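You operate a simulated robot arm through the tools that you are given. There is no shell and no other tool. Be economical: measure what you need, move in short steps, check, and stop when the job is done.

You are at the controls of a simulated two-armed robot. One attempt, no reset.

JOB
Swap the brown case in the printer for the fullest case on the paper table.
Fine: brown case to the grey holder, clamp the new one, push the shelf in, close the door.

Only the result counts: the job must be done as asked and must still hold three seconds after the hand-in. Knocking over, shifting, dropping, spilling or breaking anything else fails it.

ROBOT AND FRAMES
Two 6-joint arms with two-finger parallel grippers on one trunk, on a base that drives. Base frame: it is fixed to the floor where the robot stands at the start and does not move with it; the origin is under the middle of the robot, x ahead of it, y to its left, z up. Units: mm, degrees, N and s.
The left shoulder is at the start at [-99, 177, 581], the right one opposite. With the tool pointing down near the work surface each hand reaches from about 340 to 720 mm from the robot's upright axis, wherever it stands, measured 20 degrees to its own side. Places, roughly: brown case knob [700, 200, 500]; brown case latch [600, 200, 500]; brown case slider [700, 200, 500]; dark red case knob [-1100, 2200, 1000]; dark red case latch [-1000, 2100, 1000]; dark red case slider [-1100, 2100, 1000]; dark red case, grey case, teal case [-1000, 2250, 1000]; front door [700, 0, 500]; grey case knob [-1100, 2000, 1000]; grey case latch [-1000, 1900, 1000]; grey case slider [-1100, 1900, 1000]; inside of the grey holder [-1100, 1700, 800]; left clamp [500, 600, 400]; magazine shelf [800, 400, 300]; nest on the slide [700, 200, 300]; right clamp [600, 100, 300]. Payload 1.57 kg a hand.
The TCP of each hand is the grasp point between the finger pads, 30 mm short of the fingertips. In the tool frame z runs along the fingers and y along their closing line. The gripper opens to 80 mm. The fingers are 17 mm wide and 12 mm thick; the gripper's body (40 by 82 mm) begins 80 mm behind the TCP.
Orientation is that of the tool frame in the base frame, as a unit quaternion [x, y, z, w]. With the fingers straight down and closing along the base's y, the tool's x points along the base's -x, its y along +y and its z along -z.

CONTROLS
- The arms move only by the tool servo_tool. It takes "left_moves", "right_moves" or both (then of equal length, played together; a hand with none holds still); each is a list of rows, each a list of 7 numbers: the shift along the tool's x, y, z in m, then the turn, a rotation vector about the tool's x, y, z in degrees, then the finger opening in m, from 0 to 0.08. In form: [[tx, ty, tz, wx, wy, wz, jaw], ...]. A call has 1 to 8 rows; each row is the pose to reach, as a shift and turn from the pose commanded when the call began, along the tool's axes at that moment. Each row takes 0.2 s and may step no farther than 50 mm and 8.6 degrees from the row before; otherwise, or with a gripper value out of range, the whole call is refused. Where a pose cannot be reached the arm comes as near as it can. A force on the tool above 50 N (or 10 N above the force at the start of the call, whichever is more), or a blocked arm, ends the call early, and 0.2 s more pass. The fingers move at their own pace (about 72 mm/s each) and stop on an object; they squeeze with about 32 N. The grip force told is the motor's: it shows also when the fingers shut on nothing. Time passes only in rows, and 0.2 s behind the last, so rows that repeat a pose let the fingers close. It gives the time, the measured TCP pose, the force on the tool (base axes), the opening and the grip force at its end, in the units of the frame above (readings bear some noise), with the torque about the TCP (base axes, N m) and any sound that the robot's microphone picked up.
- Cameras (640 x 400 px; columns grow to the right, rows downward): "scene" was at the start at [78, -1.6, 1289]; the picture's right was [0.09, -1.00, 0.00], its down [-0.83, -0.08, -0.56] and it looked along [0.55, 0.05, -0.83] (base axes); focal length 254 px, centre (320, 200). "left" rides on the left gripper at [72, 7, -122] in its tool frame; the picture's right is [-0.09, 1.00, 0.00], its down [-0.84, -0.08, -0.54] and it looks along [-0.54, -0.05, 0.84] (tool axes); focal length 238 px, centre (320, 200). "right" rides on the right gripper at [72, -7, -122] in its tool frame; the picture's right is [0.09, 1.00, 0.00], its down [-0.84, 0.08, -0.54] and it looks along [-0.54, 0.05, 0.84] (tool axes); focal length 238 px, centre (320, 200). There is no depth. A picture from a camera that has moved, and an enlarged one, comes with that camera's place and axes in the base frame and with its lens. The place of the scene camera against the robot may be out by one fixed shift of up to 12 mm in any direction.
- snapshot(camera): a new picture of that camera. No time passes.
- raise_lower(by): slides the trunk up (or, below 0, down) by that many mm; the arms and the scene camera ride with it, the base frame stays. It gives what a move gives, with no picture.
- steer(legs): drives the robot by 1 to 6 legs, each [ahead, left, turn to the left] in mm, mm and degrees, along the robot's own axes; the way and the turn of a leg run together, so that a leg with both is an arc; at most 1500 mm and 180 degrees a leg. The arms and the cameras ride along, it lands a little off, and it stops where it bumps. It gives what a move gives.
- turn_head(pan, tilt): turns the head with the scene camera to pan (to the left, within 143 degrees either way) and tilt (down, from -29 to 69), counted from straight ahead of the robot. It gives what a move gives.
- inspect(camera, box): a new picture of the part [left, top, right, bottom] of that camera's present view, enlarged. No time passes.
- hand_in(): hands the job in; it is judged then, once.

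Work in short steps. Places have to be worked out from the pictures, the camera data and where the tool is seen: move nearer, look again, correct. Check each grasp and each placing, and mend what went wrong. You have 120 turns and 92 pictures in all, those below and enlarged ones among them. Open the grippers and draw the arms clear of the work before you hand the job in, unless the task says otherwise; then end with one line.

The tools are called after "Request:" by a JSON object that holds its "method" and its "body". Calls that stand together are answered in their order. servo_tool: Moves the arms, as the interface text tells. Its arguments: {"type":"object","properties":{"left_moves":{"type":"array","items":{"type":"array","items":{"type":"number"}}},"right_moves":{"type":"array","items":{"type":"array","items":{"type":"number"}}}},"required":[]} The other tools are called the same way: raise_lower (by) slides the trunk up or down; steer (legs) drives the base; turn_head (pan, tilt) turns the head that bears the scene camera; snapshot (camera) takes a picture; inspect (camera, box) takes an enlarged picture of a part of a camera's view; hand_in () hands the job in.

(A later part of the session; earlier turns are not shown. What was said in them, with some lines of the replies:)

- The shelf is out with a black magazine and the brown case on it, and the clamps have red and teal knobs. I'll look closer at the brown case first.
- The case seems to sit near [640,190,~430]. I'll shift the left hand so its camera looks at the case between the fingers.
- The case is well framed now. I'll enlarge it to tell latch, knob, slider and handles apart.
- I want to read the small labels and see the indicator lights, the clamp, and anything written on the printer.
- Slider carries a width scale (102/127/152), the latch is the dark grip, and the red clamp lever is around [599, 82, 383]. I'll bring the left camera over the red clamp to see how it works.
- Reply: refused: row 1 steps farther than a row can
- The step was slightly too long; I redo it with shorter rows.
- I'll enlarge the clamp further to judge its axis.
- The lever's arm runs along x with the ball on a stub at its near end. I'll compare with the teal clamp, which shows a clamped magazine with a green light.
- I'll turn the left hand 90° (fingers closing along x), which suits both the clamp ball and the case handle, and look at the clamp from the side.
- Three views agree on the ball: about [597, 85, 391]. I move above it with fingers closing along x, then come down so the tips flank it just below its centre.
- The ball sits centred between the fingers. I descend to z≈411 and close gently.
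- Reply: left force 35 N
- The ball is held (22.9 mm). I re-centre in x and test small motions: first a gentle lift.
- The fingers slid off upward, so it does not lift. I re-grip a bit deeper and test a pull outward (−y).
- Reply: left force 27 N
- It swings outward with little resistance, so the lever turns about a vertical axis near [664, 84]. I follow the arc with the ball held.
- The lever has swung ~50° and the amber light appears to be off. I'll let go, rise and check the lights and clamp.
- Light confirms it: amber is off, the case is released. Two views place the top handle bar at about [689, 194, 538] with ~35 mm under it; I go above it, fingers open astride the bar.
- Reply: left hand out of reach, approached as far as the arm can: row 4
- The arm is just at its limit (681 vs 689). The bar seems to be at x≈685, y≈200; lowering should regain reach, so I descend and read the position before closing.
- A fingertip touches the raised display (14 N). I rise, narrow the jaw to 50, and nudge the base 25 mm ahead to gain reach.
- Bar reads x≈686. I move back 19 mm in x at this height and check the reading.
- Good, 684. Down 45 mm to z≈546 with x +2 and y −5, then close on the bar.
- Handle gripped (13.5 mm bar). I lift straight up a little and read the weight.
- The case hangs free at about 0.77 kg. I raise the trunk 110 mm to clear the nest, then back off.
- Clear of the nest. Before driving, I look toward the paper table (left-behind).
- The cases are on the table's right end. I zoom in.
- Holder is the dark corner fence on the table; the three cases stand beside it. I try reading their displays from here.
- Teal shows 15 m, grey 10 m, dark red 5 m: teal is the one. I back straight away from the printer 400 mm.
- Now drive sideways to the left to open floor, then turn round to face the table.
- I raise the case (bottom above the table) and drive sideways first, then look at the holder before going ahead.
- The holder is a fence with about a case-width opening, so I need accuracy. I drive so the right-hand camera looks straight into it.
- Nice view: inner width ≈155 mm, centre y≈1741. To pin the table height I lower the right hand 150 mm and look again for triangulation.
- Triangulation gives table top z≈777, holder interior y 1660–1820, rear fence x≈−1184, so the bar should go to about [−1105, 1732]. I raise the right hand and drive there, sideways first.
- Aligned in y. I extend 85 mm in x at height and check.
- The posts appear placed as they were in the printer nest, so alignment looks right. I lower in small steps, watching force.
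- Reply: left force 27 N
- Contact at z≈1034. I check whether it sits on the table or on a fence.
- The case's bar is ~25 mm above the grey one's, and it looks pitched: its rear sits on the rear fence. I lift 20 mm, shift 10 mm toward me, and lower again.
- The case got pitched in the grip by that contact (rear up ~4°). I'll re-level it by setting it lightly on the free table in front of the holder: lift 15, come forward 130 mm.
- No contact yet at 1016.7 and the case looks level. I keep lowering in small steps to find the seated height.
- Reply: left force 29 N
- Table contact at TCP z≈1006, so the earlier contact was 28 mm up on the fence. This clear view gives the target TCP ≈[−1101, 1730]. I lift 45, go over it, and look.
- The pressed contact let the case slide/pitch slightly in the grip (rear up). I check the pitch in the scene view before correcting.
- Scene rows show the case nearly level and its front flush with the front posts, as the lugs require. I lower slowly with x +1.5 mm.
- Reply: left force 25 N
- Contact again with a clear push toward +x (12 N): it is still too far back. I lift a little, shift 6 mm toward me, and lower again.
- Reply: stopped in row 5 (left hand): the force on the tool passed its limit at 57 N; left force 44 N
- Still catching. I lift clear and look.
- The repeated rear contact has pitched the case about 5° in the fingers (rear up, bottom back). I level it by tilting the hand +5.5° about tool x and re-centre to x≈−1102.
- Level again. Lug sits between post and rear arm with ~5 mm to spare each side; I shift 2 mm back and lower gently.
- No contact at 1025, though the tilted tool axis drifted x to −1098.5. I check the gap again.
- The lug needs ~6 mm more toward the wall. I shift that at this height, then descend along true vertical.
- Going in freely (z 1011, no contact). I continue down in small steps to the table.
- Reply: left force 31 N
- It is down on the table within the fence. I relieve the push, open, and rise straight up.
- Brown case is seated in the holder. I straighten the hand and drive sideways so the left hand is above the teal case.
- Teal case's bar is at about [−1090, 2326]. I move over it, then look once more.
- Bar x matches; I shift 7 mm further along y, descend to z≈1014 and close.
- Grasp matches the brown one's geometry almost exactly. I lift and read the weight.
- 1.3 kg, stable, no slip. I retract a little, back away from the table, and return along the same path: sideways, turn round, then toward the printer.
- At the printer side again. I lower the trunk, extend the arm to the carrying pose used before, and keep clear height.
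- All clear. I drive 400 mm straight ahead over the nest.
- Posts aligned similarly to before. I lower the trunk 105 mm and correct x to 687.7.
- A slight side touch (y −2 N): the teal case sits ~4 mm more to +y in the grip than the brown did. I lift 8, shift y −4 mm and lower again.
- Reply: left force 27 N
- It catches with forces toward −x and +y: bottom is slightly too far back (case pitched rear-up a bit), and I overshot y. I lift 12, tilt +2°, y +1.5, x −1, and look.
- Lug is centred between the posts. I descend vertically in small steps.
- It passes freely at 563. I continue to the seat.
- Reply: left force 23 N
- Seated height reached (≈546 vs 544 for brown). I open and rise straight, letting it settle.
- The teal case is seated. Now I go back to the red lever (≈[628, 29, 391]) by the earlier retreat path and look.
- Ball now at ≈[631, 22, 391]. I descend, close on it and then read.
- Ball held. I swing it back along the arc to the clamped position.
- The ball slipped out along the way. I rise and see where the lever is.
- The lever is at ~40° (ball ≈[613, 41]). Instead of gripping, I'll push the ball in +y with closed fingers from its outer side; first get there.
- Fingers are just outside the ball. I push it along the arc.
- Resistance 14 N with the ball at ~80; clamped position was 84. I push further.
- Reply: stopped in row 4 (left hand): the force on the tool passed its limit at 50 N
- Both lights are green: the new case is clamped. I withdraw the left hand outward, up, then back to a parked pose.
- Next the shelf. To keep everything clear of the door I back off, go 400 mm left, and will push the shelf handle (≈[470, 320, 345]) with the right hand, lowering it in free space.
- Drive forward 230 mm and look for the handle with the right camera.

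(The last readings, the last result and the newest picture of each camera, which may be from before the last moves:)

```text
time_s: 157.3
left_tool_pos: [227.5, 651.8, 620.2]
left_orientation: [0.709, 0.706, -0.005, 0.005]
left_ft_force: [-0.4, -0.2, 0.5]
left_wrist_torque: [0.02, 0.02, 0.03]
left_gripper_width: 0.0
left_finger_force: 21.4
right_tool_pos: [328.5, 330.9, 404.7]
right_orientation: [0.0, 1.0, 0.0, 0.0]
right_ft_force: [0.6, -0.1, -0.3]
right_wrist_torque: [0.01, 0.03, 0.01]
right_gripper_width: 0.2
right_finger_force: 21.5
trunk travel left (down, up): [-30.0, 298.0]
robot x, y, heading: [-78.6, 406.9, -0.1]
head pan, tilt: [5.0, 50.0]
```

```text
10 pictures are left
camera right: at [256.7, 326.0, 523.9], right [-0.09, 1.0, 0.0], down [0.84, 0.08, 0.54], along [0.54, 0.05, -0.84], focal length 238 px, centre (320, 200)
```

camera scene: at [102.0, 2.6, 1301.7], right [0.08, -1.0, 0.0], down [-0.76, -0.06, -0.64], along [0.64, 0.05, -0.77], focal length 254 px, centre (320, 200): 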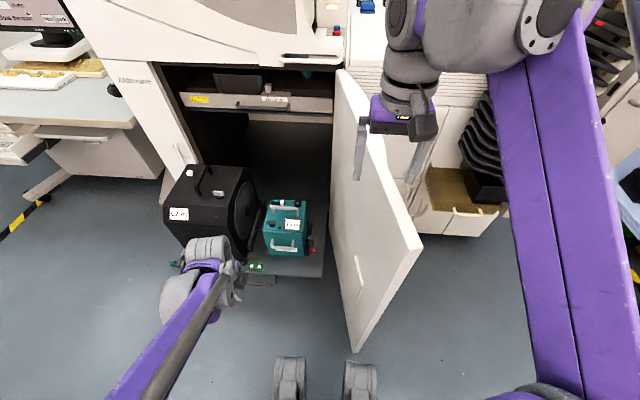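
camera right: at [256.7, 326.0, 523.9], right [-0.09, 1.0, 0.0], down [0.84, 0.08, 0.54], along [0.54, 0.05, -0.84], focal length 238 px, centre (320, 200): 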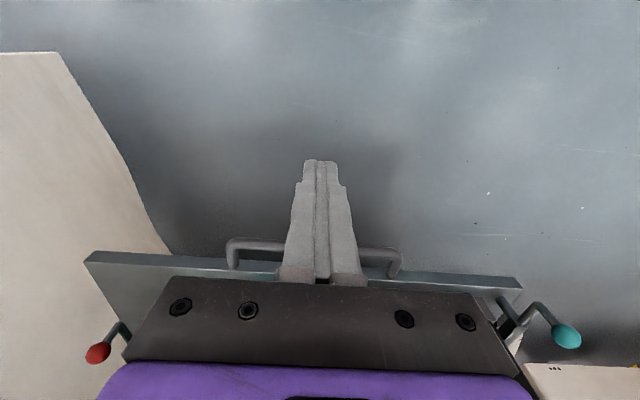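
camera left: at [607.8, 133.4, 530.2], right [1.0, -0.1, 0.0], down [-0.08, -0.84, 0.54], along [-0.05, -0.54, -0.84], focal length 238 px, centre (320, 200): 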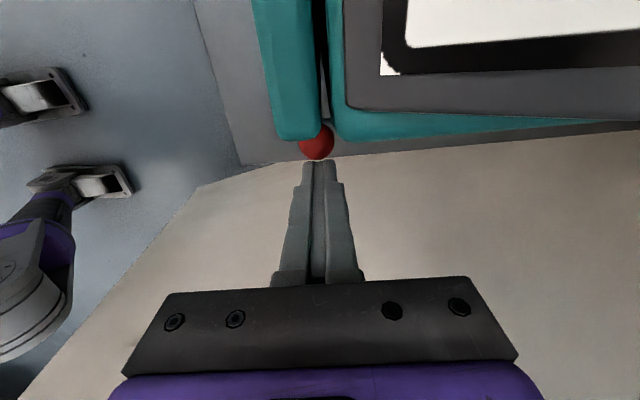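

Handle bar is at about [476, 340, 293], y 228–451. I lower the right hand to z≈302 and advance to touch it.

Request:
{"method": "servo_tool", "body": {"right_moves": [[0, 0, 0.045, 0, 0, 0, 0], [0, 0, 0.09, 0, 0, 0, 0], [-0.02, 0, 0.103, 0, 0, 0, 0], [-0.06, 0, 0.103, 0, 0, 0, 0], [-0.095, 0, 0.103, 0, 0, 0, 0], [-0.115, 0, 0.103, 0, 0, 0, 0]]}}

Request:
{"method": "snapshot", "body": {"camera": "right"}}

```text
time_s: 158.7
left_tool_pos: [225.2, 651.5, 621.2]
left_orientation: [0.708, 0.706, -0.005, 0.005]
left_ft_force: [0.2, -0.6, -0.8]
left_wrist_torque: [0.01, 0.01, -0.03]
left_gripper_width: 0.1
left_finger_force: 21.2
right_tool_pos: [444.3, 330.9, 300.2]
right_orientation: [0.0, 1.0, 0.0, -0.001]
right_ft_force: [0.5, 0.5, -0.2]
right_wrist_torque: [0.02, -0.01, -0.01]
right_gripper_width: 0.1
right_finger_force: 21.3
trunk travel left (down, up): [-30.0, 298.0]
robot x, y, heading: [-81.4, 405.3, -0.2]
head pan, tilt: [5.0, 50.0]
```

```text
9 pictures are left
camera right: at [372.2, 326.1, 421.3], right [-0.09, 1.0, 0.0], down [0.84, 0.08, 0.54], along [0.54, 0.05, -0.84], focal length 238 px, centre (320, 200)
```

right: 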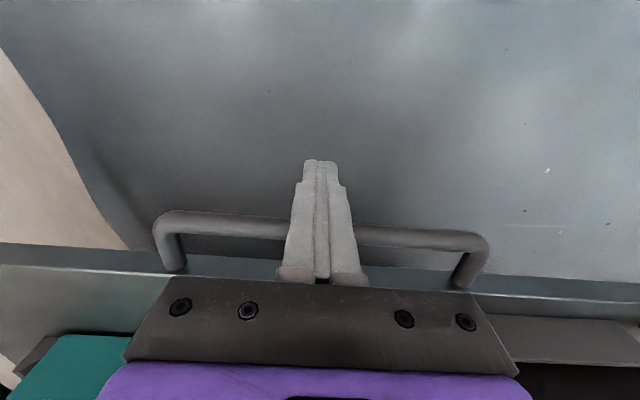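

The bar is right ahead of the fingers. I push forward in steps.

Request:
{"method": "servo_tool", "body": {"right_moves": [[-0.02, 0, 0, 0, 0, 0, 0], [-0.035, 0, 0, 0, 0, 0, 0], [-0.05, 0, 0, 0, 0, 0, 0], [-0.07, 0, 0, 0, 0, 0, 0], [-0.09, 0, 0, 0, 0, 0, 0], [-0.11, 0, 0, 0, 0, 0, 0]]}}

```text
time_s: 160.1
left_tool_pos: [227.0, 651.1, 620.9]
left_orientation: [0.709, 0.705, -0.004, 0.004]
left_ft_force: [0.1, -0.1, 0.2]
left_wrist_torque: [-0.01, 0.01, 0.02]
left_gripper_width: 0.0
left_finger_force: 21.6
right_tool_pos: [553.8, 331.6, 299.4]
right_orientation: [0.0, 1.0, -0.001, 0.001]
right_ft_force: [0.5, -0.8, 0.3]
right_wrist_torque: [0.01, -0.01, -0.02]
right_gripper_width: 0.2
right_finger_force: 21.3
trunk travel left (down, up): [-30.0, 298.0]
robot x, y, heading: [-81.1, 407.9, 0.2]
head pan, tilt: [5.0, 50.0]
```

No force at the end; I check whether the shelf actually moved.

Request:
{"method": "snapshot", "body": {"camera": "right"}}

```text
8 pictures are left
camera right: at [482.0, 325.9, 420.4], right [-0.09, 1.0, 0.0], down [0.84, 0.08, 0.54], along [0.54, 0.05, -0.84], focal length 238 px, centre (320, 200)
```

right: 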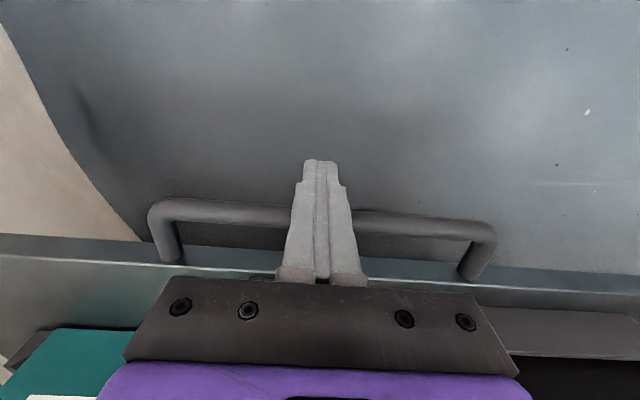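

The shelf slides freely with the hand. I drive 140 mm forward with the arm held, then retract the hand and advance again for a force-limited final push.

Request:
{"method": "steer", "body": {"legs": [[140, 0, 0]]}}

Request:
{"method": "servo_tool", "body": {"right_moves": [[0.045, 0, 0, 0, 0, 0, 0], [0.09, 0, 0, 0, 0, 0, 0], [0.13, 0, 0, 0, 0, 0, 0], [0.17, 0, 0, 0, 0, 0, 0]]}}

Request:
{"method": "steer", "body": {"legs": [[160, 0, 0]]}}

Request:
{"method": "servo_tool", "body": {"right_moves": [[-0.03, 0, 0, 0, 0, 0, 0], [-0.055, 0, 0, 0, 0, 0, 0], [-0.08, 0, 0, 0, 0, 0, 0], [-0.105, 0, 0, 0, 0, 0, 0], [-0.13, 0, 0, 0, 0, 0, 0]]}}

```text
time_s: 161.4
left_tool_pos: [367.3, 651.9, 621.4]
left_orientation: [0.709, 0.705, -0.004, 0.004]
left_ft_force: [-0.4, -0.1, 1.0]
left_wrist_torque: [-0.01, 0.03, 0.01]
left_gripper_width: 0.3
left_finger_force: 21.3
right_tool_pos: [694.1, 331.8, 300.6]
right_orientation: [-0.001, 1.0, 0.0, 0.0]
right_ft_force: [0.0, 0.0, -0.4]
right_wrist_torque: [0.0, 0.0, 0.01]
right_gripper_width: 0.0
right_finger_force: 21.1
trunk travel left (down, up): [-30.0, 298.0]
robot x, y, heading: [60.0, 404.7, 0.0]
head pan, tilt: [5.0, 50.0]
```

```text
time_s: 162.4
left_tool_pos: [368.4, 651.9, 621.0]
left_orientation: [0.709, 0.705, -0.004, 0.005]
left_ft_force: [0.7, 0.2, 0.2]
left_wrist_torque: [-0.01, 0.0, 0.04]
left_gripper_width: 0.0
left_finger_force: 21.3
right_tool_pos: [523.8, 330.3, 300.1]
right_orientation: [0.001, 1.0, 0.0, -0.001]
right_ft_force: [0.5, -0.2, -0.2]
right_wrist_torque: [-0.02, -0.02, -0.04]
right_gripper_width: 0.4
right_finger_force: 21.6
trunk travel left (down, up): [-30.0, 298.0]
robot x, y, heading: [63.4, 408.3, 0.0]
head pan, tilt: [5.0, 50.0]
```

```text
time_s: 163.8
left_tool_pos: [527.7, 650.8, 620.4]
left_orientation: [0.709, 0.705, -0.004, 0.004]
left_ft_force: [-0.3, 0.3, -0.5]
left_wrist_torque: [0.0, 0.02, -0.01]
left_gripper_width: 0.0
left_finger_force: 21.2
right_tool_pos: [684.2, 330.4, 299.9]
right_orientation: [0.0, 1.0, 0.001, 0.0]
right_ft_force: [0.5, 0.1, 0.6]
right_wrist_torque: [-0.02, -0.01, 0.01]
right_gripper_width: 0.0
right_finger_force: 21.5
trunk travel left (down, up): [-30.0, 298.0]
robot x, y, heading: [225.0, 409.1, 0.0]
head pan, tilt: [5.0, 50.0]
```

```text
time_s: 165.0
left_tool_pos: [526.9, 651.6, 621.7]
left_orientation: [0.708, 0.706, -0.005, 0.005]
left_ft_force: [-0.5, 0.5, 0.3]
left_wrist_torque: [-0.01, -0.03, 0.0]
left_gripper_width: 0.1
left_finger_force: 21.5
right_tool_pos: [816.7, 330.9, 299.6]
right_orientation: [0.0, 1.0, -0.001, 0.001]
right_ft_force: [-0.1, 0.6, 0.5]
right_wrist_torque: [0.02, 0.03, 0.01]
right_gripper_width: 0.0
right_finger_force: 20.9
trunk travel left (down, up): [-30.0, 298.0]
robot x, y, heading: [223.6, 404.5, -0.1]
head pan, tilt: [5.0, 50.0]
```

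Still free at 817. I take a scene view before pushing deeper.

Request:
{"method": "snapshot", "body": {"camera": "scene"}}

```text
7 pictures are left
camera scene: at [305.5, 405.0, 1301.6], right [0.09, -1.0, 0.0], down [-0.76, -0.07, -0.64], along [0.64, 0.06, -0.77], focal length 254 px, centre (320, 200)
```

scene: 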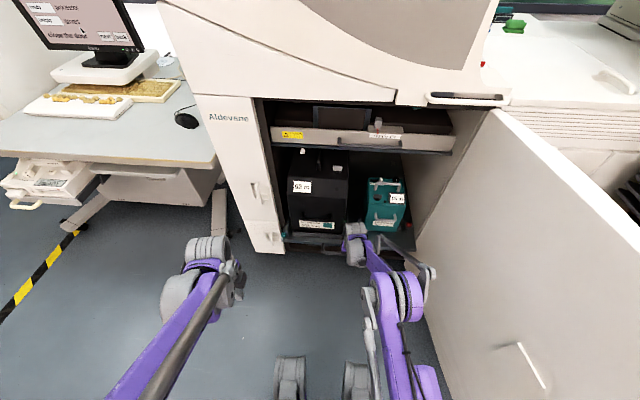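

Almost in. I push on in small steps until the stop.

Request:
{"method": "servo_tool", "body": {"right_moves": [[-0.012, 0, 0, 0, 0, 0, 0], [-0.024, 0, 0, 0, 0, 0, 0], [-0.036, 0, 0, 0, 0, 0, 0], [-0.046, 0, 0, 0, 0, 0, 0]]}}

```text
time_s: 166.0
left_tool_pos: [528.5, 651.1, 621.3]
left_orientation: [0.709, 0.705, -0.005, 0.004]
left_ft_force: [-0.1, 0.1, 0.1]
left_wrist_torque: [0.0, -0.03, 0.05]
left_gripper_width: 0.0
left_finger_force: 21.4
right_tool_pos: [861.6, 331.3, 300.3]
right_orientation: [-0.001, 1.0, 0.0, 0.001]
right_ft_force: [-0.3, -0.1, -0.4]
right_wrist_torque: [-0.01, 0.04, 0.03]
right_gripper_width: 0.2
right_finger_force: 21.4
trunk travel left (down, up): [-30.0, 298.0]
robot x, y, heading: [222.8, 407.9, 0.0]
head pan, tilt: [5.0, 50.0]
```

Still free; near arm limit. I step the base 40 mm ahead and then push with the arm again.

Request:
{"method": "servo_tool", "body": {"right_moves": [[0.03, 0, 0, 0, 0, 0, 0], [0.06, 0, 0, 0, 0, 0, 0]]}}

Request:
{"method": "steer", "body": {"legs": [[60, 0, 0]]}}

Request:
{"method": "servo_tool", "body": {"right_moves": [[-0.01, 0, 0, 0, 0, 0, 0], [-0.02, 0, 0, 0, 0, 0, 0], [-0.03, 0, 0, 0, 0, 0, 0], [-0.04, 0, 0, 0, 0, 0, 0], [-0.05, 0, 0, 0, 0, 0, 0]]}}

```text
time_s: 166.6
left_tool_pos: [527.3, 651.4, 621.0]
left_orientation: [0.709, 0.706, -0.004, 0.004]
left_ft_force: [0.3, 0.0, 0.5]
left_wrist_torque: [0.0, 0.0, 0.04]
left_gripper_width: 0.0
left_finger_force: 21.6
right_tool_pos: [800.4, 330.7, 300.7]
right_orientation: [0.0, 1.0, 0.0, 0.0]
right_ft_force: [0.1, 0.5, -0.4]
right_wrist_torque: [0.03, 0.0, -0.01]
right_gripper_width: 0.1
right_finger_force: 21.5
trunk travel left (down, up): [-30.0, 298.0]
robot x, y, heading: [224.6, 407.9, -0.1]
head pan, tilt: [5.0, 50.0]
```

```text
time_s: 167.6
left_tool_pos: [587.5, 652.4, 620.4]
left_orientation: [0.709, 0.705, -0.004, 0.004]
left_ft_force: [0.3, -0.4, -0.2]
left_wrist_torque: [0.02, -0.02, -0.03]
left_gripper_width: 0.3
left_finger_force: 21.7
right_tool_pos: [861.8, 331.6, 299.9]
right_orientation: [-0.001, 1.0, 0.0, 0.0]
right_ft_force: [-0.5, 0.3, 0.0]
right_wrist_torque: [-0.02, 0.0, 0.01]
right_gripper_width: 0.0
right_finger_force: 21.5
trunk travel left (down, up): [-30.0, 298.0]
robot x, y, heading: [281.2, 405.0, -0.3]
head pan, tilt: [5.0, 50.0]
```

```text
time_s: 168.8
left_tool_pos: [587.8, 651.5, 621.5]
left_orientation: [0.708, 0.706, -0.005, 0.005]
left_ft_force: [0.1, 1.0, -0.6]
left_wrist_torque: [0.02, 0.04, -0.02]
left_gripper_width: 0.0
left_finger_force: 21.2
right_tool_pos: [912.2, 331.5, 300.1]
right_orientation: [-0.001, 1.0, 0.0, 0.002]
right_ft_force: [-0.4, -0.1, 0.0]
right_wrist_torque: [-0.01, -0.03, -0.01]
right_gripper_width: 0.0
right_finger_force: 21.0
trunk travel left (down, up): [-30.0, 298.0]
robot x, y, heading: [283.8, 407.4, 0.2]
head pan, tilt: [5.0, 50.0]
```

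Still no stop at 912. I check the right camera.

Request:
{"method": "snapshot", "body": {"camera": "right"}}

```text
6 pictures are left
camera right: at [839.5, 326.6, 419.5], right [-0.09, 1.0, 0.0], down [0.84, 0.08, 0.54], along [0.54, 0.05, -0.84], focal length 238 px, centre (320, 200)
```

right: 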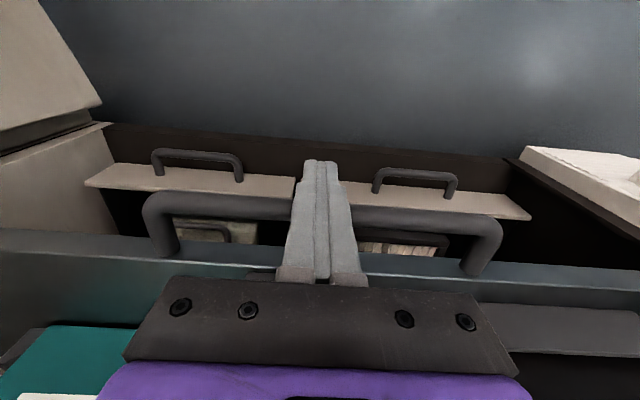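

Handle is just reaching the cabinet's front plane; further to go. I repeat: retract, step 70 mm, push.

Request:
{"method": "servo_tool", "body": {"right_moves": [[0.035, 0, 0, 0, 0, 0, 0], [0.07, 0, 0, 0, 0, 0, 0]]}}

Request:
{"method": "steer", "body": {"legs": [[70, 0, 0]]}}

Request:
{"method": "servo_tool", "body": {"right_moves": [[-0.01, 0, 0, 0, 0, 0, 0], [-0.02, 0, 0, 0, 0, 0, 0], [-0.03, 0, 0, 0, 0, 0, 0], [-0.04, 0, 0, 0, 0, 0, 0], [-0.05, 0, 0, 0, 0, 0, 0], [-0.06, 0, 0, 0, 0, 0, 0]]}}

```text
time_s: 169.4
left_tool_pos: [587.7, 652.3, 621.7]
left_orientation: [0.708, 0.706, -0.005, 0.005]
left_ft_force: [0.3, -0.2, 0.0]
left_wrist_torque: [0.02, -0.03, 0.01]
left_gripper_width: 0.0
left_finger_force: 21.8
right_tool_pos: [839.7, 332.1, 299.6]
right_orientation: [0.0, 1.0, 0.0, 0.0]
right_ft_force: [-0.1, -0.4, 0.6]
right_wrist_torque: [-0.04, 0.02, -0.01]
right_gripper_width: 0.0
right_finger_force: 20.4
trunk travel left (down, up): [-30.0, 298.0]
robot x, y, heading: [281.2, 404.7, 0.0]
head pan, tilt: [5.0, 50.0]
```

```text
time_s: 170.4
left_tool_pos: [656.9, 651.2, 620.8]
left_orientation: [0.709, 0.705, -0.004, 0.004]
left_ft_force: [0.5, 0.7, 0.0]
left_wrist_torque: [-0.04, 0.01, 0.01]
left_gripper_width: 0.0
left_finger_force: 21.5
right_tool_pos: [910.3, 332.3, 300.2]
right_orientation: [0.0, 1.0, 0.0, 0.0]
right_ft_force: [0.7, 0.2, -0.8]
right_wrist_torque: [-0.01, 0.0, 0.01]
right_gripper_width: 0.0
right_finger_force: 21.6
trunk travel left (down, up): [-30.0, 298.0]
robot x, y, heading: [354.1, 404.8, -0.1]
head pan, tilt: [5.0, 50.0]
```

```text
time_s: 171.8
left_tool_pos: [656.0, 652.1, 621.8]
left_orientation: [0.71, 0.705, -0.004, 0.005]
left_ft_force: [0.0, -0.7, -0.1]
left_wrist_torque: [-0.04, 0.0, -0.03]
left_gripper_width: 0.1
left_finger_force: 21.2
right_tool_pos: [961.6, 332.3, 299.9]
right_orientation: [-0.001, 1.0, 0.001, -0.008]
right_ft_force: [-7.0, -0.5, 3.2]
right_wrist_torque: [0.04, -0.02, 0.02]
right_gripper_width: 0.0
right_finger_force: 21.6
trunk travel left (down, up): [-30.0, 298.0]
robot x, y, heading: [352.4, 406.0, 0.0]
head pan, tilt: [5.0, 50.0]
stopped in row 6 (right hand): the force on the tool passed its limit at 64 N (the readings are from after the stop); the commanded pose is now the measured one
```

Firm stop at 961 (64 N): the shelf is in. I withdraw the right hand, raise it to z≈500, and back the robot away.

Request:
{"method": "servo_tool", "body": {"right_moves": [[0.045, 0, 0, 0, 0, 0, 0], [0.06, 0, -0.04, 0, 0, 0, 0], [0.06, 0, -0.08, 0, 0, 0, 0], [0.06, 0, -0.12, 0, 0, 0, 0], [0.06, 0, -0.16, 0, 0, 0, 0], [0.06, 0, -0.2, 0, 0, 0, 0]]}}

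Request:
{"method": "steer", "body": {"legs": [[-760, 0, 0]]}}

Request:
{"method": "snapshot", "body": {"camera": "scene"}}

```text
time_s: 173.2
left_tool_pos: [656.6, 651.5, 621.0]
left_orientation: [0.709, 0.705, -0.004, 0.004]
left_ft_force: [0.2, 0.1, 0.0]
left_wrist_torque: [-0.02, 0.02, 0.05]
left_gripper_width: 0.0
left_finger_force: 21.4
right_tool_pos: [904.2, 331.7, 499.8]
right_orientation: [-0.001, 1.0, 0.0, -0.009]
right_ft_force: [0.2, 0.6, 0.8]
right_wrist_torque: [-0.02, 0.0, -0.03]
right_gripper_width: 0.0
right_finger_force: 21.2
trunk travel left (down, up): [-30.0, 298.0]
robot x, y, heading: [351.1, 406.4, 0.1]
head pan, tilt: [5.0, 50.0]
```

```text
time_s: 177.3
left_tool_pos: [-100.9, 651.9, 622.1]
left_orientation: [0.708, 0.706, -0.004, 0.005]
left_ft_force: [-0.2, 0.2, -0.6]
left_wrist_torque: [0.0, 0.0, -0.01]
left_gripper_width: 0.0
left_finger_force: 21.6
right_tool_pos: [147.7, 332.9, 500.2]
right_orientation: [-0.002, 1.0, 0.0, -0.007]
right_ft_force: [0.6, 0.0, -0.8]
right_wrist_torque: [0.0, -0.03, 0.01]
right_gripper_width: 0.0
right_finger_force: 21.3
trunk travel left (down, up): [-30.0, 298.0]
robot x, y, heading: [-405.3, 404.7, 0.1]
head pan, tilt: [5.0, 50.0]
```

```text
5 pictures are left
camera scene: at [-322.5, 403.9, 1301.6], right [0.09, -1.0, 0.0], down [-0.76, -0.07, -0.64], along [0.64, 0.06, -0.77], focal length 254 px, centre (320, 200)
```

scene: 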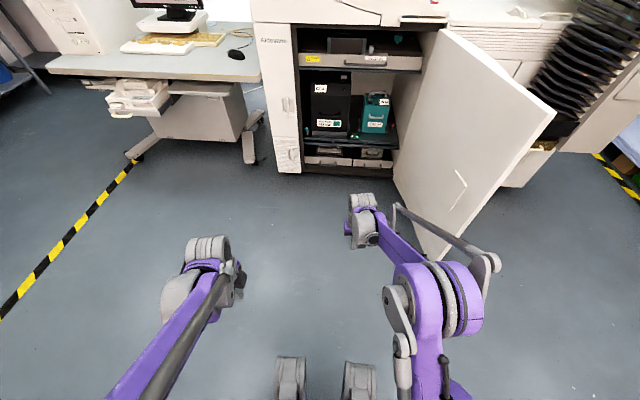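

The shelf is fully in. Now to the outer side of the door: drive right 545 (hand stays short of the door's free end), then 250 ahead.

Request:
{"method": "steer", "body": {"legs": [[0, -545, 0], [245, 0, 0]]}}

Request:
{"method": "snapshot", "body": {"camera": "scene"}}

```text
time_s: 184.0
left_tool_pos: [145.5, 110.3, 620.4]
left_orientation: [0.706, 0.708, -0.005, 0.004]
left_ft_force: [0.7, -0.6, -0.7]
left_wrist_torque: [0.02, 0.04, -0.01]
left_gripper_width: 0.1
left_finger_force: 20.9
right_tool_pos: [395.2, -206.4, 499.4]
right_orientation: [-0.004, 1.0, -0.001, -0.007]
right_ft_force: [0.4, -0.4, -0.1]
right_wrist_torque: [-0.02, 0.03, 0.01]
right_gripper_width: 0.0
right_finger_force: 21.1
trunk travel left (down, up): [-30.0, 298.0]
robot x, y, heading: [-158.1, -136.9, 0.2]
head pan, tilt: [5.0, 50.0]
```

```text
4 pictures are left
camera scene: at [-74.1, -137.7, 1301.6], right [0.1, -1.0, 0.0], down [-0.76, -0.07, -0.64], along [0.64, 0.06, -0.77], focal length 254 px, centre (320, 200)
```

scene: 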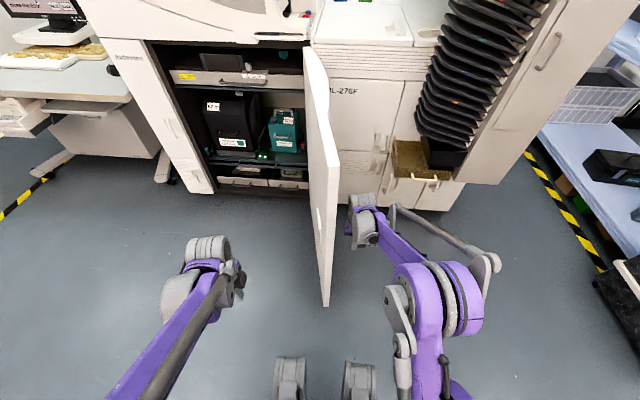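

The hand is on the door's outer side. I push the door by driving the base along the arc: first two legs.

Request:
{"method": "steer", "body": {"legs": [[0, 259, 0], [45, 165, 0]]}}

Request:
{"method": "snapshot", "body": {"camera": "scene"}}

```text
time_s: 185.4
left_tool_pos: [144.8, 173.2, 622.1]
left_orientation: [0.707, 0.707, -0.004, 0.004]
left_ft_force: [-0.3, -0.5, 0.9]
left_wrist_torque: [-0.01, 0.0, -0.04]
left_gripper_width: 0.2
left_finger_force: 21.0
right_tool_pos: [391.9, -144.0, 499.6]
right_orientation: [-0.006, 1.0, -0.001, -0.012]
right_ft_force: [-3.9, -0.3, 2.7]
right_wrist_torque: [0.11, -0.47, 0.18]
right_gripper_width: 0.0
right_finger_force: 21.4
trunk travel left (down, up): [-30.0, 298.0]
robot x, y, heading: [-158.6, -79.5, 0.3]
head pan, tilt: [5.0, 50.0]
stopped in leg 1: the robot was blocked; the commanded pose is now the measured one
```

```text
3 pictures are left
camera scene: at [-76.2, -75.4, 1301.6], right [0.09, -1.0, 0.0], down [-0.76, -0.07, -0.64], along [0.64, 0.06, -0.77], focal length 254 px, centre (320, 200)
```

scene: 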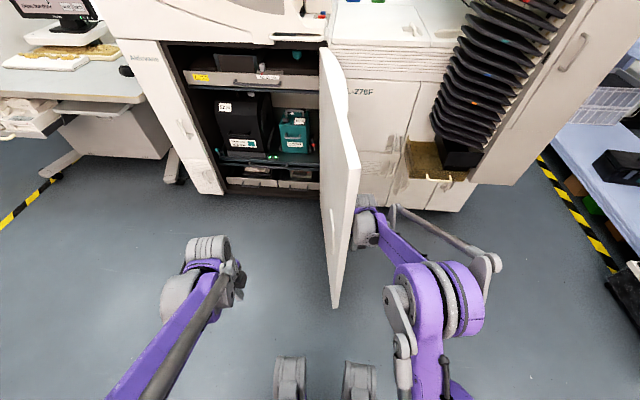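

The base stops when the arm meets the door, so I must push with the arm. I swing the hand 265 mm to the right, shift the base 265 left, giving a long arm stroke.

Request:
{"method": "servo_tool", "body": {"right_moves": [[0, -0.045, 0, 0, 0, 0, 0], [0, -0.09, 0, 0, 0, 0, 0], [0, -0.135, 0, 0, 0, 0, 0], [0, -0.18, 0, 0, 0, 0, 0], [0, -0.225, 0, 0, 0, 0, 0], [0, -0.265, 0, 0, 0, 0, 0]]}}

Request:
{"method": "steer", "body": {"legs": [[0, 250, 0]]}}

```text
time_s: 186.8
left_tool_pos: [145.2, 172.8, 621.6]
left_orientation: [0.706, 0.708, -0.005, 0.004]
left_ft_force: [-0.5, -0.5, -1.2]
left_wrist_torque: [0.0, 0.0, -0.02]
left_gripper_width: 0.0
left_finger_force: 21.4
right_tool_pos: [395.5, -412.6, 501.1]
right_orientation: [-0.007, 1.0, -0.001, -0.012]
right_ft_force: [0.8, -0.9, 0.9]
right_wrist_torque: [0.03, 0.0, 0.01]
right_gripper_width: 0.2
right_finger_force: 21.2
trunk travel left (down, up): [-30.0, 298.0]
robot x, y, heading: [-156.3, -74.3, 0.4]
head pan, tilt: [5.0, 50.0]
```

```text
time_s: 189.6
left_tool_pos: [142.3, 422.7, 622.0]
left_orientation: [0.707, 0.707, -0.005, 0.004]
left_ft_force: [-0.7, 0.1, 0.2]
left_wrist_torque: [0.0, 0.0, 0.0]
left_gripper_width: 0.1
left_finger_force: 20.9
right_tool_pos: [394.7, -161.6, 499.8]
right_orientation: [-0.005, 1.0, -0.002, -0.012]
right_ft_force: [0.1, -0.4, -0.3]
right_wrist_torque: [0.0, -0.01, 0.0]
right_gripper_width: 0.0
right_finger_force: 21.4
trunk travel left (down, up): [-30.0, 298.0]
robot x, y, heading: [-163.1, 178.0, 0.4]
head pan, tilt: [5.0, 50.0]
```

Now push +y with the arm in moderate rows.

Request:
{"method": "servo_tool", "body": {"right_moves": [[0, 0.02, 0, 0, 0, 0, 0], [0, 0.045, 0, 0, 0, 0, 0], [0, 0.075, 0, 0, 0, 0, 0], [0, 0.105, 0, 0, 0, 0, 0], [0, 0.135, 0, 0, 0, 0, 0], [0, 0.165, 0, 0, 0, 0, 0], [0, 0.195, 0, 0, 0, 0, 0], [0, 0.22, 0, 0, 0, 0, 0]]}}

```text
time_s: 191.4
left_tool_pos: [142.7, 423.3, 621.9]
left_orientation: [0.707, 0.707, -0.004, 0.005]
left_ft_force: [0.5, -1.2, 0.2]
left_wrist_torque: [-0.02, -0.02, -0.02]
left_gripper_width: 0.0
left_finger_force: 21.0
right_tool_pos: [391.4, 57.6, 498.0]
right_orientation: [-0.005, 1.0, -0.002, -0.013]
right_ft_force: [0.2, 0.5, 0.7]
right_wrist_torque: [-0.03, 0.02, 0.02]
right_gripper_width: 0.0
right_finger_force: 21.3
trunk travel left (down, up): [-30.0, 298.0]
robot x, y, heading: [-159.8, 175.8, 0.4]
head pan, tilt: [5.0, 50.0]
```

Door is moving. I continue along the arc with the arm.

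Request:
{"method": "servo_tool", "body": {"right_moves": [[-0.003, 0.025, 0, 0, 0, 0, 0], [-0.008, 0.05, 0, 0, 0, 0, 0], [-0.014, 0.075, 0, 0, 0, 0, 0], [-0.021, 0.1, 0, 0, 0, 0, 0], [-0.03, 0.125, 0, 0, 0, 0, 0], [-0.04, 0.15, 0, 0, 0, 0, 0], [-0.052, 0.175, 0, 0, 0, 0, 0], [-0.065, 0.197, 0, 0, 0, 0, 0]]}}

Request:
{"method": "snapshot", "body": {"camera": "scene"}}

```text
time_s: 193.2
left_tool_pos: [141.7, 423.8, 621.4]
left_orientation: [0.707, 0.707, -0.005, 0.004]
left_ft_force: [-0.2, -0.2, 0.2]
left_wrist_torque: [0.0, 0.03, 0.02]
left_gripper_width: 0.0
left_finger_force: 21.5
right_tool_pos: [454.2, 257.2, 497.2]
right_orientation: [-0.005, 1.0, -0.002, -0.012]
right_ft_force: [-0.1, 0.8, -0.4]
right_wrist_torque: [-0.01, 0.02, 0.02]
right_gripper_width: 0.0
right_finger_force: 21.8
trunk travel left (down, up): [-30.0, 298.0]
robot x, y, heading: [-158.1, 175.1, 0.3]
head pan, tilt: [5.0, 50.0]
```

```text
2 pictures are left
camera scene: at [-77.2, 175.4, 1301.6], right [0.09, -1.0, 0.0], down [-0.76, -0.07, -0.64], along [0.64, 0.06, -0.77], focal length 254 px, centre (320, 200)
```

scene: 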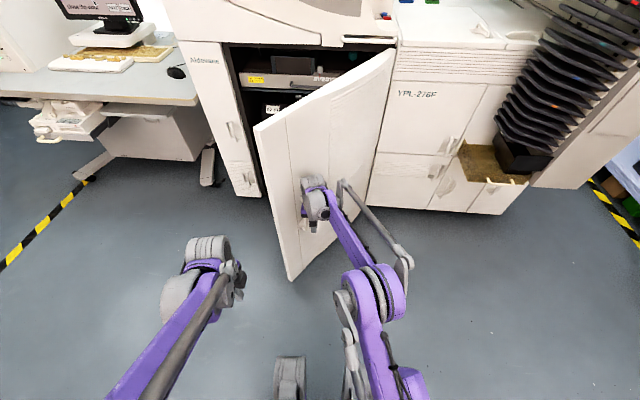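

Door is at about 145°. I back the hand off, bring the base forward-left, and push the next stretch.

Request:
{"method": "servo_tool", "body": {"right_moves": [[0.028, -0.027, 0, 0, 0, 0, 0], [0.057, -0.053, 0, 0, 0, 0, 0], [0.085, -0.08, 0, 0, 0, 0, 0], [0.113, -0.107, 0, 0, 0, 0, 0], [0.142, -0.133, 0, 0, 0, 0, 0], [0.17, -0.16, 0, 0, 0, 0, 0]]}}

Request:
{"method": "steer", "body": {"legs": [[158, 125, -0.3]]}}

Request:
{"method": "servo_tool", "body": {"right_moves": [[-0.02, 0.034, 0, 0, 0, 0, 0], [-0.038, 0.068, 0, 0, 0, 0, 0], [-0.057, 0.096, 0, 0, 0, 0, 0], [-0.076, 0.124, 0, 0, 0, 0, 0], [-0.097, 0.139, 0, 0, 0, 0, 0], [-0.118, 0.153, 0, 0, 0, 0, 0], [-0.14, 0.166, 0, 0, 0, 0, 0], [-0.163, 0.178, 0, 0, 0, 0, 0]]}}

```text
time_s: 194.6
left_tool_pos: [143.2, 422.1, 621.3]
left_orientation: [0.707, 0.707, -0.004, 0.005]
left_ft_force: [-0.6, -0.1, -0.3]
left_wrist_torque: [0.01, 0.02, 0.03]
left_gripper_width: 0.0
left_finger_force: 22.0
right_tool_pos: [286.5, 96.3, 502.5]
right_orientation: [-0.005, 1.0, -0.001, -0.013]
right_ft_force: [-0.2, 0.3, -0.2]
right_wrist_torque: [-0.01, -0.01, 0.02]
right_gripper_width: 0.0
right_finger_force: 21.3
trunk travel left (down, up): [-30.0, 298.0]
robot x, y, heading: [-159.4, 180.8, 0.5]
head pan, tilt: [5.0, 50.0]
```

```text
time_s: 196.3
left_tool_pos: [301.6, 547.6, 619.7]
left_orientation: [0.709, 0.705, -0.004, 0.003]
left_ft_force: [1.1, 0.3, 0.0]
left_wrist_torque: [0.0, -0.01, 0.01]
left_gripper_width: 0.1
left_finger_force: 20.8
right_tool_pos: [442.7, 219.0, 501.5]
right_orientation: [-0.003, 1.0, -0.001, -0.012]
right_ft_force: [-0.2, 0.0, -0.2]
right_wrist_torque: [0.01, 0.01, -0.01]
right_gripper_width: 0.1
right_finger_force: 21.2
trunk travel left (down, up): [-30.0, 298.0]
robot x, y, heading: [-0.5, 304.3, 0.2]
head pan, tilt: [5.0, 50.0]
```

```text
time_s: 198.1
left_tool_pos: [301.5, 547.6, 621.7]
left_orientation: [0.709, 0.705, -0.004, 0.004]
left_ft_force: [-0.5, 0.1, 0.9]
left_wrist_torque: [-0.03, -0.01, 0.01]
left_gripper_width: 0.0
left_finger_force: 21.4
right_tool_pos: [605.6, 398.4, 497.6]
right_orientation: [-0.003, 1.0, -0.002, -0.012]
right_ft_force: [0.4, -0.5, 0.1]
right_wrist_torque: [0.01, 0.04, -0.01]
right_gripper_width: 0.0
right_finger_force: 21.7
trunk travel left (down, up): [-30.0, 298.0]
robot x, y, heading: [-2.5, 303.6, 0.0]
head pan, tilt: [5.0, 50.0]
```

Door ≈118°. Next cycle: retract both hands a bit, advance the base, push toward closing.

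Request:
{"method": "servo_tool", "body": {"right_moves": [[0.04, -0.014, 0, 0, 0, 0, 0], [0.08, -0.028, 0, 0, 0, 0, 0], [0.12, -0.042, 0, 0, 0, 0, 0], [0.16, -0.056, 0, 0, 0, 0, 0], [0.2, -0.068, 0, 0, 0, 0, 0], [0.24, -0.08, 0, 0, 0, 0, 0]], "left_moves": [[0, -0.01, 0, 0, 0, 0, 0], [0, -0.02, 0, 0, 0, 0, 0], [0, -0.03, 0, 0, 0, 0, 0], [0, -0.04, 0, 0, 0, 0, 0], [0, -0.05, 0, 0, 0, 0, 0], [0, -0.06, 0, 0, 0, 0, 0]]}}

Request:
{"method": "steer", "body": {"legs": [[220, 100, 0]]}}

Request:
{"method": "servo_tool", "body": {"right_moves": [[-0.03, 0.003, 0, 0, 0, 0, 0], [-0.06, 0.006, 0, 0, 0, 0, 0], [-0.09, 0.012, 0, 0, 0, 0, 0], [-0.12, 0.024, 0, 0, 0, 0, 0], [-0.15, 0.034, 0, 0, 0, 0, 0], [-0.18, 0.038, 0, 0, 0, 0, 0], [-0.21, 0.036, 0, 0, 0, 0, 0], [-0.235, 0.034, 0, 0, 0, 0, 0]]}}

```text
time_s: 199.5
left_tool_pos: [240.1, 548.7, 622.5]
left_orientation: [0.708, 0.706, -0.004, 0.005]
left_ft_force: [0.2, -0.2, -0.2]
left_wrist_torque: [0.01, -0.01, 0.02]
left_gripper_width: 0.0
left_finger_force: 21.0
right_tool_pos: [364.2, 316.9, 503.3]
right_orientation: [-0.002, 1.0, -0.003, -0.012]
right_ft_force: [0.2, 1.5, 0.4]
right_wrist_torque: [-0.01, -0.02, 0.02]
right_gripper_width: 0.2
right_finger_force: 21.5
trunk travel left (down, up): [-30.0, 298.0]
robot x, y, heading: [-3.7, 299.7, 0.0]
head pan, tilt: [5.0, 50.0]
```

```text
time_s: 201.3
left_tool_pos: [460.4, 648.7, 622.0]
left_orientation: [0.709, 0.706, -0.005, 0.005]
left_ft_force: [0.3, -0.5, -0.5]
left_wrist_torque: [-0.01, 0.0, -0.02]
left_gripper_width: 0.1
left_finger_force: 21.0
right_tool_pos: [583.6, 416.9, 502.6]
right_orientation: [-0.004, 1.0, -0.002, -0.011]
right_ft_force: [0.1, 0.2, 0.5]
right_wrist_torque: [0.03, 0.02, 0.01]
right_gripper_width: 0.1
right_finger_force: 21.5
trunk travel left (down, up): [-30.0, 298.0]
robot x, y, heading: [219.8, 401.5, 0.3]
head pan, tilt: [5.0, 50.0]
```

```text
time_s: 203.1
left_tool_pos: [459.2, 648.5, 620.7]
left_orientation: [0.708, 0.706, -0.004, 0.004]
left_ft_force: [0.2, 0.6, 0.0]
left_wrist_torque: [-0.01, -0.02, 0.0]
left_gripper_width: 0.0
left_finger_force: 21.4
right_tool_pos: [819.4, 452.4, 497.7]
right_orientation: [-0.004, 1.0, -0.001, -0.013]
right_ft_force: [0.2, 0.5, 0.2]
right_wrist_torque: [0.01, 0.02, 0.03]
right_gripper_width: 0.0
right_finger_force: 21.3
trunk travel left (down, up): [-30.0, 298.0]
robot x, y, heading: [211.6, 400.3, 0.1]
head pan, tilt: [5.0, 50.0]
```

Nearly closed. I push on in small steps until the door stops.

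Request:
{"method": "servo_tool", "body": {"right_moves": [[-0.012, 0, 0, 0, 0, 0, 0], [-0.024, 0, 0, 0, 0, 0, 0], [-0.036, 0, 0, 0, 0, 0, 0], [-0.048, 0, 0, 0, 0, 0, 0], [-0.058, 0, 0, 0, 0, 0, 0]]}}

```text
time_s: 204.3
left_tool_pos: [460.7, 647.3, 621.5]
left_orientation: [0.708, 0.706, -0.004, 0.005]
left_ft_force: [-1.5, -0.5, -0.1]
left_wrist_torque: [-0.01, 0.01, 0.02]
left_gripper_width: 0.0
left_finger_force: 21.0
right_tool_pos: [866.4, 451.6, 496.9]
right_orientation: [-0.003, 1.0, -0.001, -0.012]
right_ft_force: [-0.5, 0.1, 1.1]
right_wrist_torque: [0.02, 0.02, 0.02]
right_gripper_width: 0.0
right_finger_force: 21.5
right hand out of reach, approached as far as the arm can: row 5
trunk travel left (down, up): [-30.0, 298.0]
robot x, y, heading: [216.6, 403.0, 0.3]
head pan, tilt: [5.0, 50.0]
```

Out of reach at 866, no stop yet. I retract 90, step the base 80 mm, and push again.

Request:
{"method": "servo_tool", "body": {"right_moves": [[0.045, 0, 0, 0, 0, 0, 0], [0.1, 0, 0, 0, 0, 0, 0]]}}

Request:
{"method": "servo_tool", "body": {"right_moves": [[0.045, 0, 0, 0, 0, 0, 0], [0.09, 0, 0, 0, 0, 0, 0]]}}

Request:
{"method": "steer", "body": {"legs": [[85, 0, 0]]}}

Request:
{"method": "servo_tool", "body": {"right_moves": [[-0.012, 0, 0, 0, 0, 0, 0], [-0.024, 0, 0, 0, 0, 0, 0], [-0.036, 0, 0, 0, 0, 0, 0], [-0.048, 0, 0, 0, 0, 0, 0], [-0.06, 0, 0, 0, 0, 0, 0], [-0.072, 0, 0, 0, 0, 0, 0], [-0.084, 0, 0, 0, 0, 0, 0]]}}

```text
refused: row 2 steps farther than a row can; nothing moved
```

```text
time_s: 204.9
left_tool_pos: [459.1, 648.5, 621.0]
left_orientation: [0.708, 0.706, -0.005, 0.004]
left_ft_force: [0.9, 0.9, 0.0]
left_wrist_torque: [0.03, 0.02, 0.0]
left_gripper_width: 0.2
left_finger_force: 21.2
right_tool_pos: [777.3, 452.9, 498.4]
right_orientation: [-0.004, 1.0, -0.001, -0.011]
right_ft_force: [-0.6, -0.6, -0.6]
right_wrist_torque: [0.01, 0.0, 0.03]
right_gripper_width: 0.0
right_finger_force: 20.9
trunk travel left (down, up): [-30.0, 298.0]
robot x, y, heading: [217.9, 403.6, 0.1]
head pan, tilt: [5.0, 50.0]
```

```text
time_s: 206.0
left_tool_pos: [543.9, 649.8, 620.7]
left_orientation: [0.708, 0.706, -0.004, 0.004]
left_ft_force: [0.1, 0.0, -0.4]
left_wrist_torque: [-0.03, 0.01, -0.04]
left_gripper_width: 0.0
left_finger_force: 21.0
right_tool_pos: [861.4, 453.3, 498.6]
right_orientation: [-0.004, 1.0, -0.002, -0.012]
right_ft_force: [-0.3, -0.2, 0.4]
right_wrist_torque: [0.04, 0.04, 0.01]
right_gripper_width: 0.0
right_finger_force: 20.9
trunk travel left (down, up): [-30.0, 298.0]
robot x, y, heading: [297.1, 401.9, 0.2]
head pan, tilt: [5.0, 50.0]
```

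```text
time_s: 206.8
left_tool_pos: [542.2, 648.5, 622.0]
left_orientation: [0.708, 0.706, -0.004, 0.004]
left_ft_force: [0.7, -0.6, 0.9]
left_wrist_torque: [-0.01, 0.03, -0.01]
left_gripper_width: 0.0
left_finger_force: 21.3
right_tool_pos: [888.1, 452.9, 497.9]
right_orientation: [0.0, 1.0, -0.002, -0.018]
right_ft_force: [-14.1, -2.2, 3.9]
right_wrist_torque: [0.24, -1.77, -0.31]
right_gripper_width: 0.2
right_finger_force: 21.3
trunk travel left (down, up): [-30.0, 298.0]
robot x, y, heading: [298.8, 403.1, 0.3]
head pan, tilt: [5.0, 50.0]
stopped in row 3 (right hand): the force on the tool passed its limit at 72 N (the readings are from after the stop); the commanded pose is now the measured one
```

Firm stop at 888 (72 N): the door should be shut. I withdraw, back away and look.

Request:
{"method": "servo_tool", "body": {"right_moves": [[0.04, 0, 0, 0, 0, 0, 0.0], [0.08, 0, 0, 0, 0, 0, 0.0], [0.12, 0, 0, 0, 0, 0, 0.04]]}}

Request:
{"method": "steer", "body": {"legs": [[-550, 0, 0]]}}

Request:
{"method": "snapshot", "body": {"camera": "scene"}}

```text
time_s: 207.6
left_tool_pos: [543.6, 647.8, 621.2]
left_orientation: [0.708, 0.706, -0.005, 0.005]
left_ft_force: [0.8, 0.0, 0.3]
left_wrist_torque: [0.03, -0.01, -0.03]
left_gripper_width: 0.0
left_finger_force: 21.4
right_tool_pos: [769.6, 451.3, 500.1]
right_orientation: [-0.002, 1.0, -0.002, -0.017]
right_ft_force: [-1.0, -1.0, -0.2]
right_wrist_torque: [0.04, -0.02, -0.03]
right_gripper_width: 39.7
right_finger_force: 0.1
trunk travel left (down, up): [-30.0, 298.0]
robot x, y, heading: [300.7, 404.9, 0.4]
head pan, tilt: [5.0, 50.0]
```

```text
time_s: 210.7
left_tool_pos: [-4.7, 647.9, 621.2]
left_orientation: [0.709, 0.705, -0.005, 0.005]
left_ft_force: [0.7, 1.0, -0.2]
left_wrist_torque: [0.03, 0.01, 0.0]
left_gripper_width: 0.1
left_finger_force: 21.7
right_tool_pos: [222.1, 450.7, 500.0]
right_orientation: [-0.001, 1.0, -0.001, -0.017]
right_ft_force: [-0.6, 0.4, 0.3]
right_wrist_torque: [0.0, -0.01, -0.04]
right_gripper_width: 39.9
right_finger_force: 0.1
trunk travel left (down, up): [-30.0, 298.0]
robot x, y, heading: [-250.1, 402.5, -0.0]
head pan, tilt: [5.0, 50.0]
```

```text
1 pictures are left
camera scene: at [-166.8, 400.3, 1301.6], right [0.09, -1.0, 0.0], down [-0.76, -0.07, -0.64], along [0.64, 0.06, -0.77], focal length 254 px, centre (320, 200)
```

scene: 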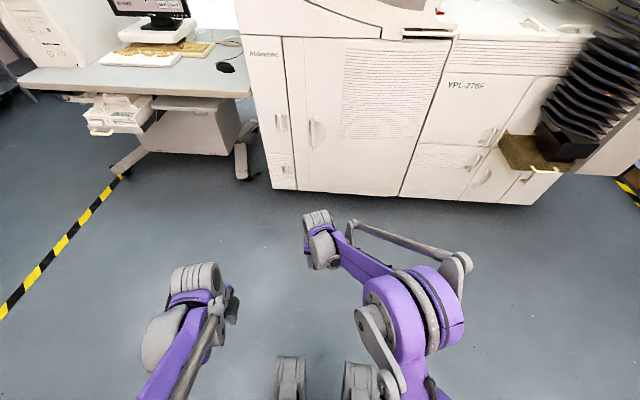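

The door is flush and closed. I open the left gripper too, as asked, both arms being clear.

Request:
{"method": "servo_tool", "body": {"left_moves": [[0, 0, 0, 0, 0, 0, 0.06], [0, 0, 0, 0, 0, 0, 0.06]], "right_moves": [[0, 0, 0, 0, 0, 0, 0.06], [0, 0, 0, 0, 0, 0, 0.06]]}}

Request:
{"method": "inspect", "body": {"camera": "scene", "box": [230, 10, 470, 210]}}

```text
time_s: 211.3
left_tool_pos: [-4.9, 648.0, 620.4]
left_orientation: [0.709, 0.705, -0.005, 0.004]
left_ft_force: [0.7, 0.3, -0.6]
left_wrist_torque: [0.01, 0.0, -0.01]
left_gripper_width: 59.7
left_finger_force: 0.0
right_tool_pos: [221.4, 451.1, 500.4]
right_orientation: [-0.001, 1.0, -0.001, -0.018]
right_ft_force: [0.0, 0.1, -0.4]
right_wrist_torque: [0.0, -0.01, 0.04]
right_gripper_width: 59.9
right_finger_force: 0.2
trunk travel left (down, up): [-30.0, 298.0]
robot x, y, heading: [-248.5, 401.5, -0.0]
head pan, tilt: [5.0, 50.0]
```

```text
2.00 times, centred on (350, 110) of scene
camera zoom: at [-166.6, 400.3, 1301.6], right [0.09, -1.0, 0.0], down [-0.76, -0.07, -0.64], along [0.64, 0.06, -0.77], focal length 507 px, centre (260, 380)
```

zoom: 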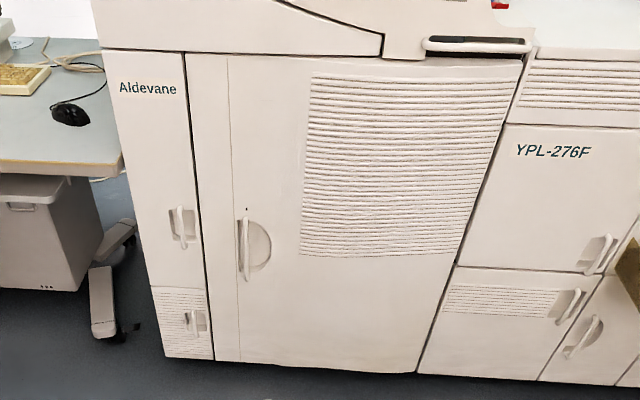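

The door sits flush, the shelf is in, the case is clamped with a green light, and the brown case is in the holder. I hand in.

Request:
{"method": "hand_in", "body": {}}

```text
The job is handed in.
```

The teal case (15 m, the fullest on the table) is clamped in the printer with its light green, the brown case is in the grey holder, the shelf is pushed in and the door is closed; I've handed the job in.
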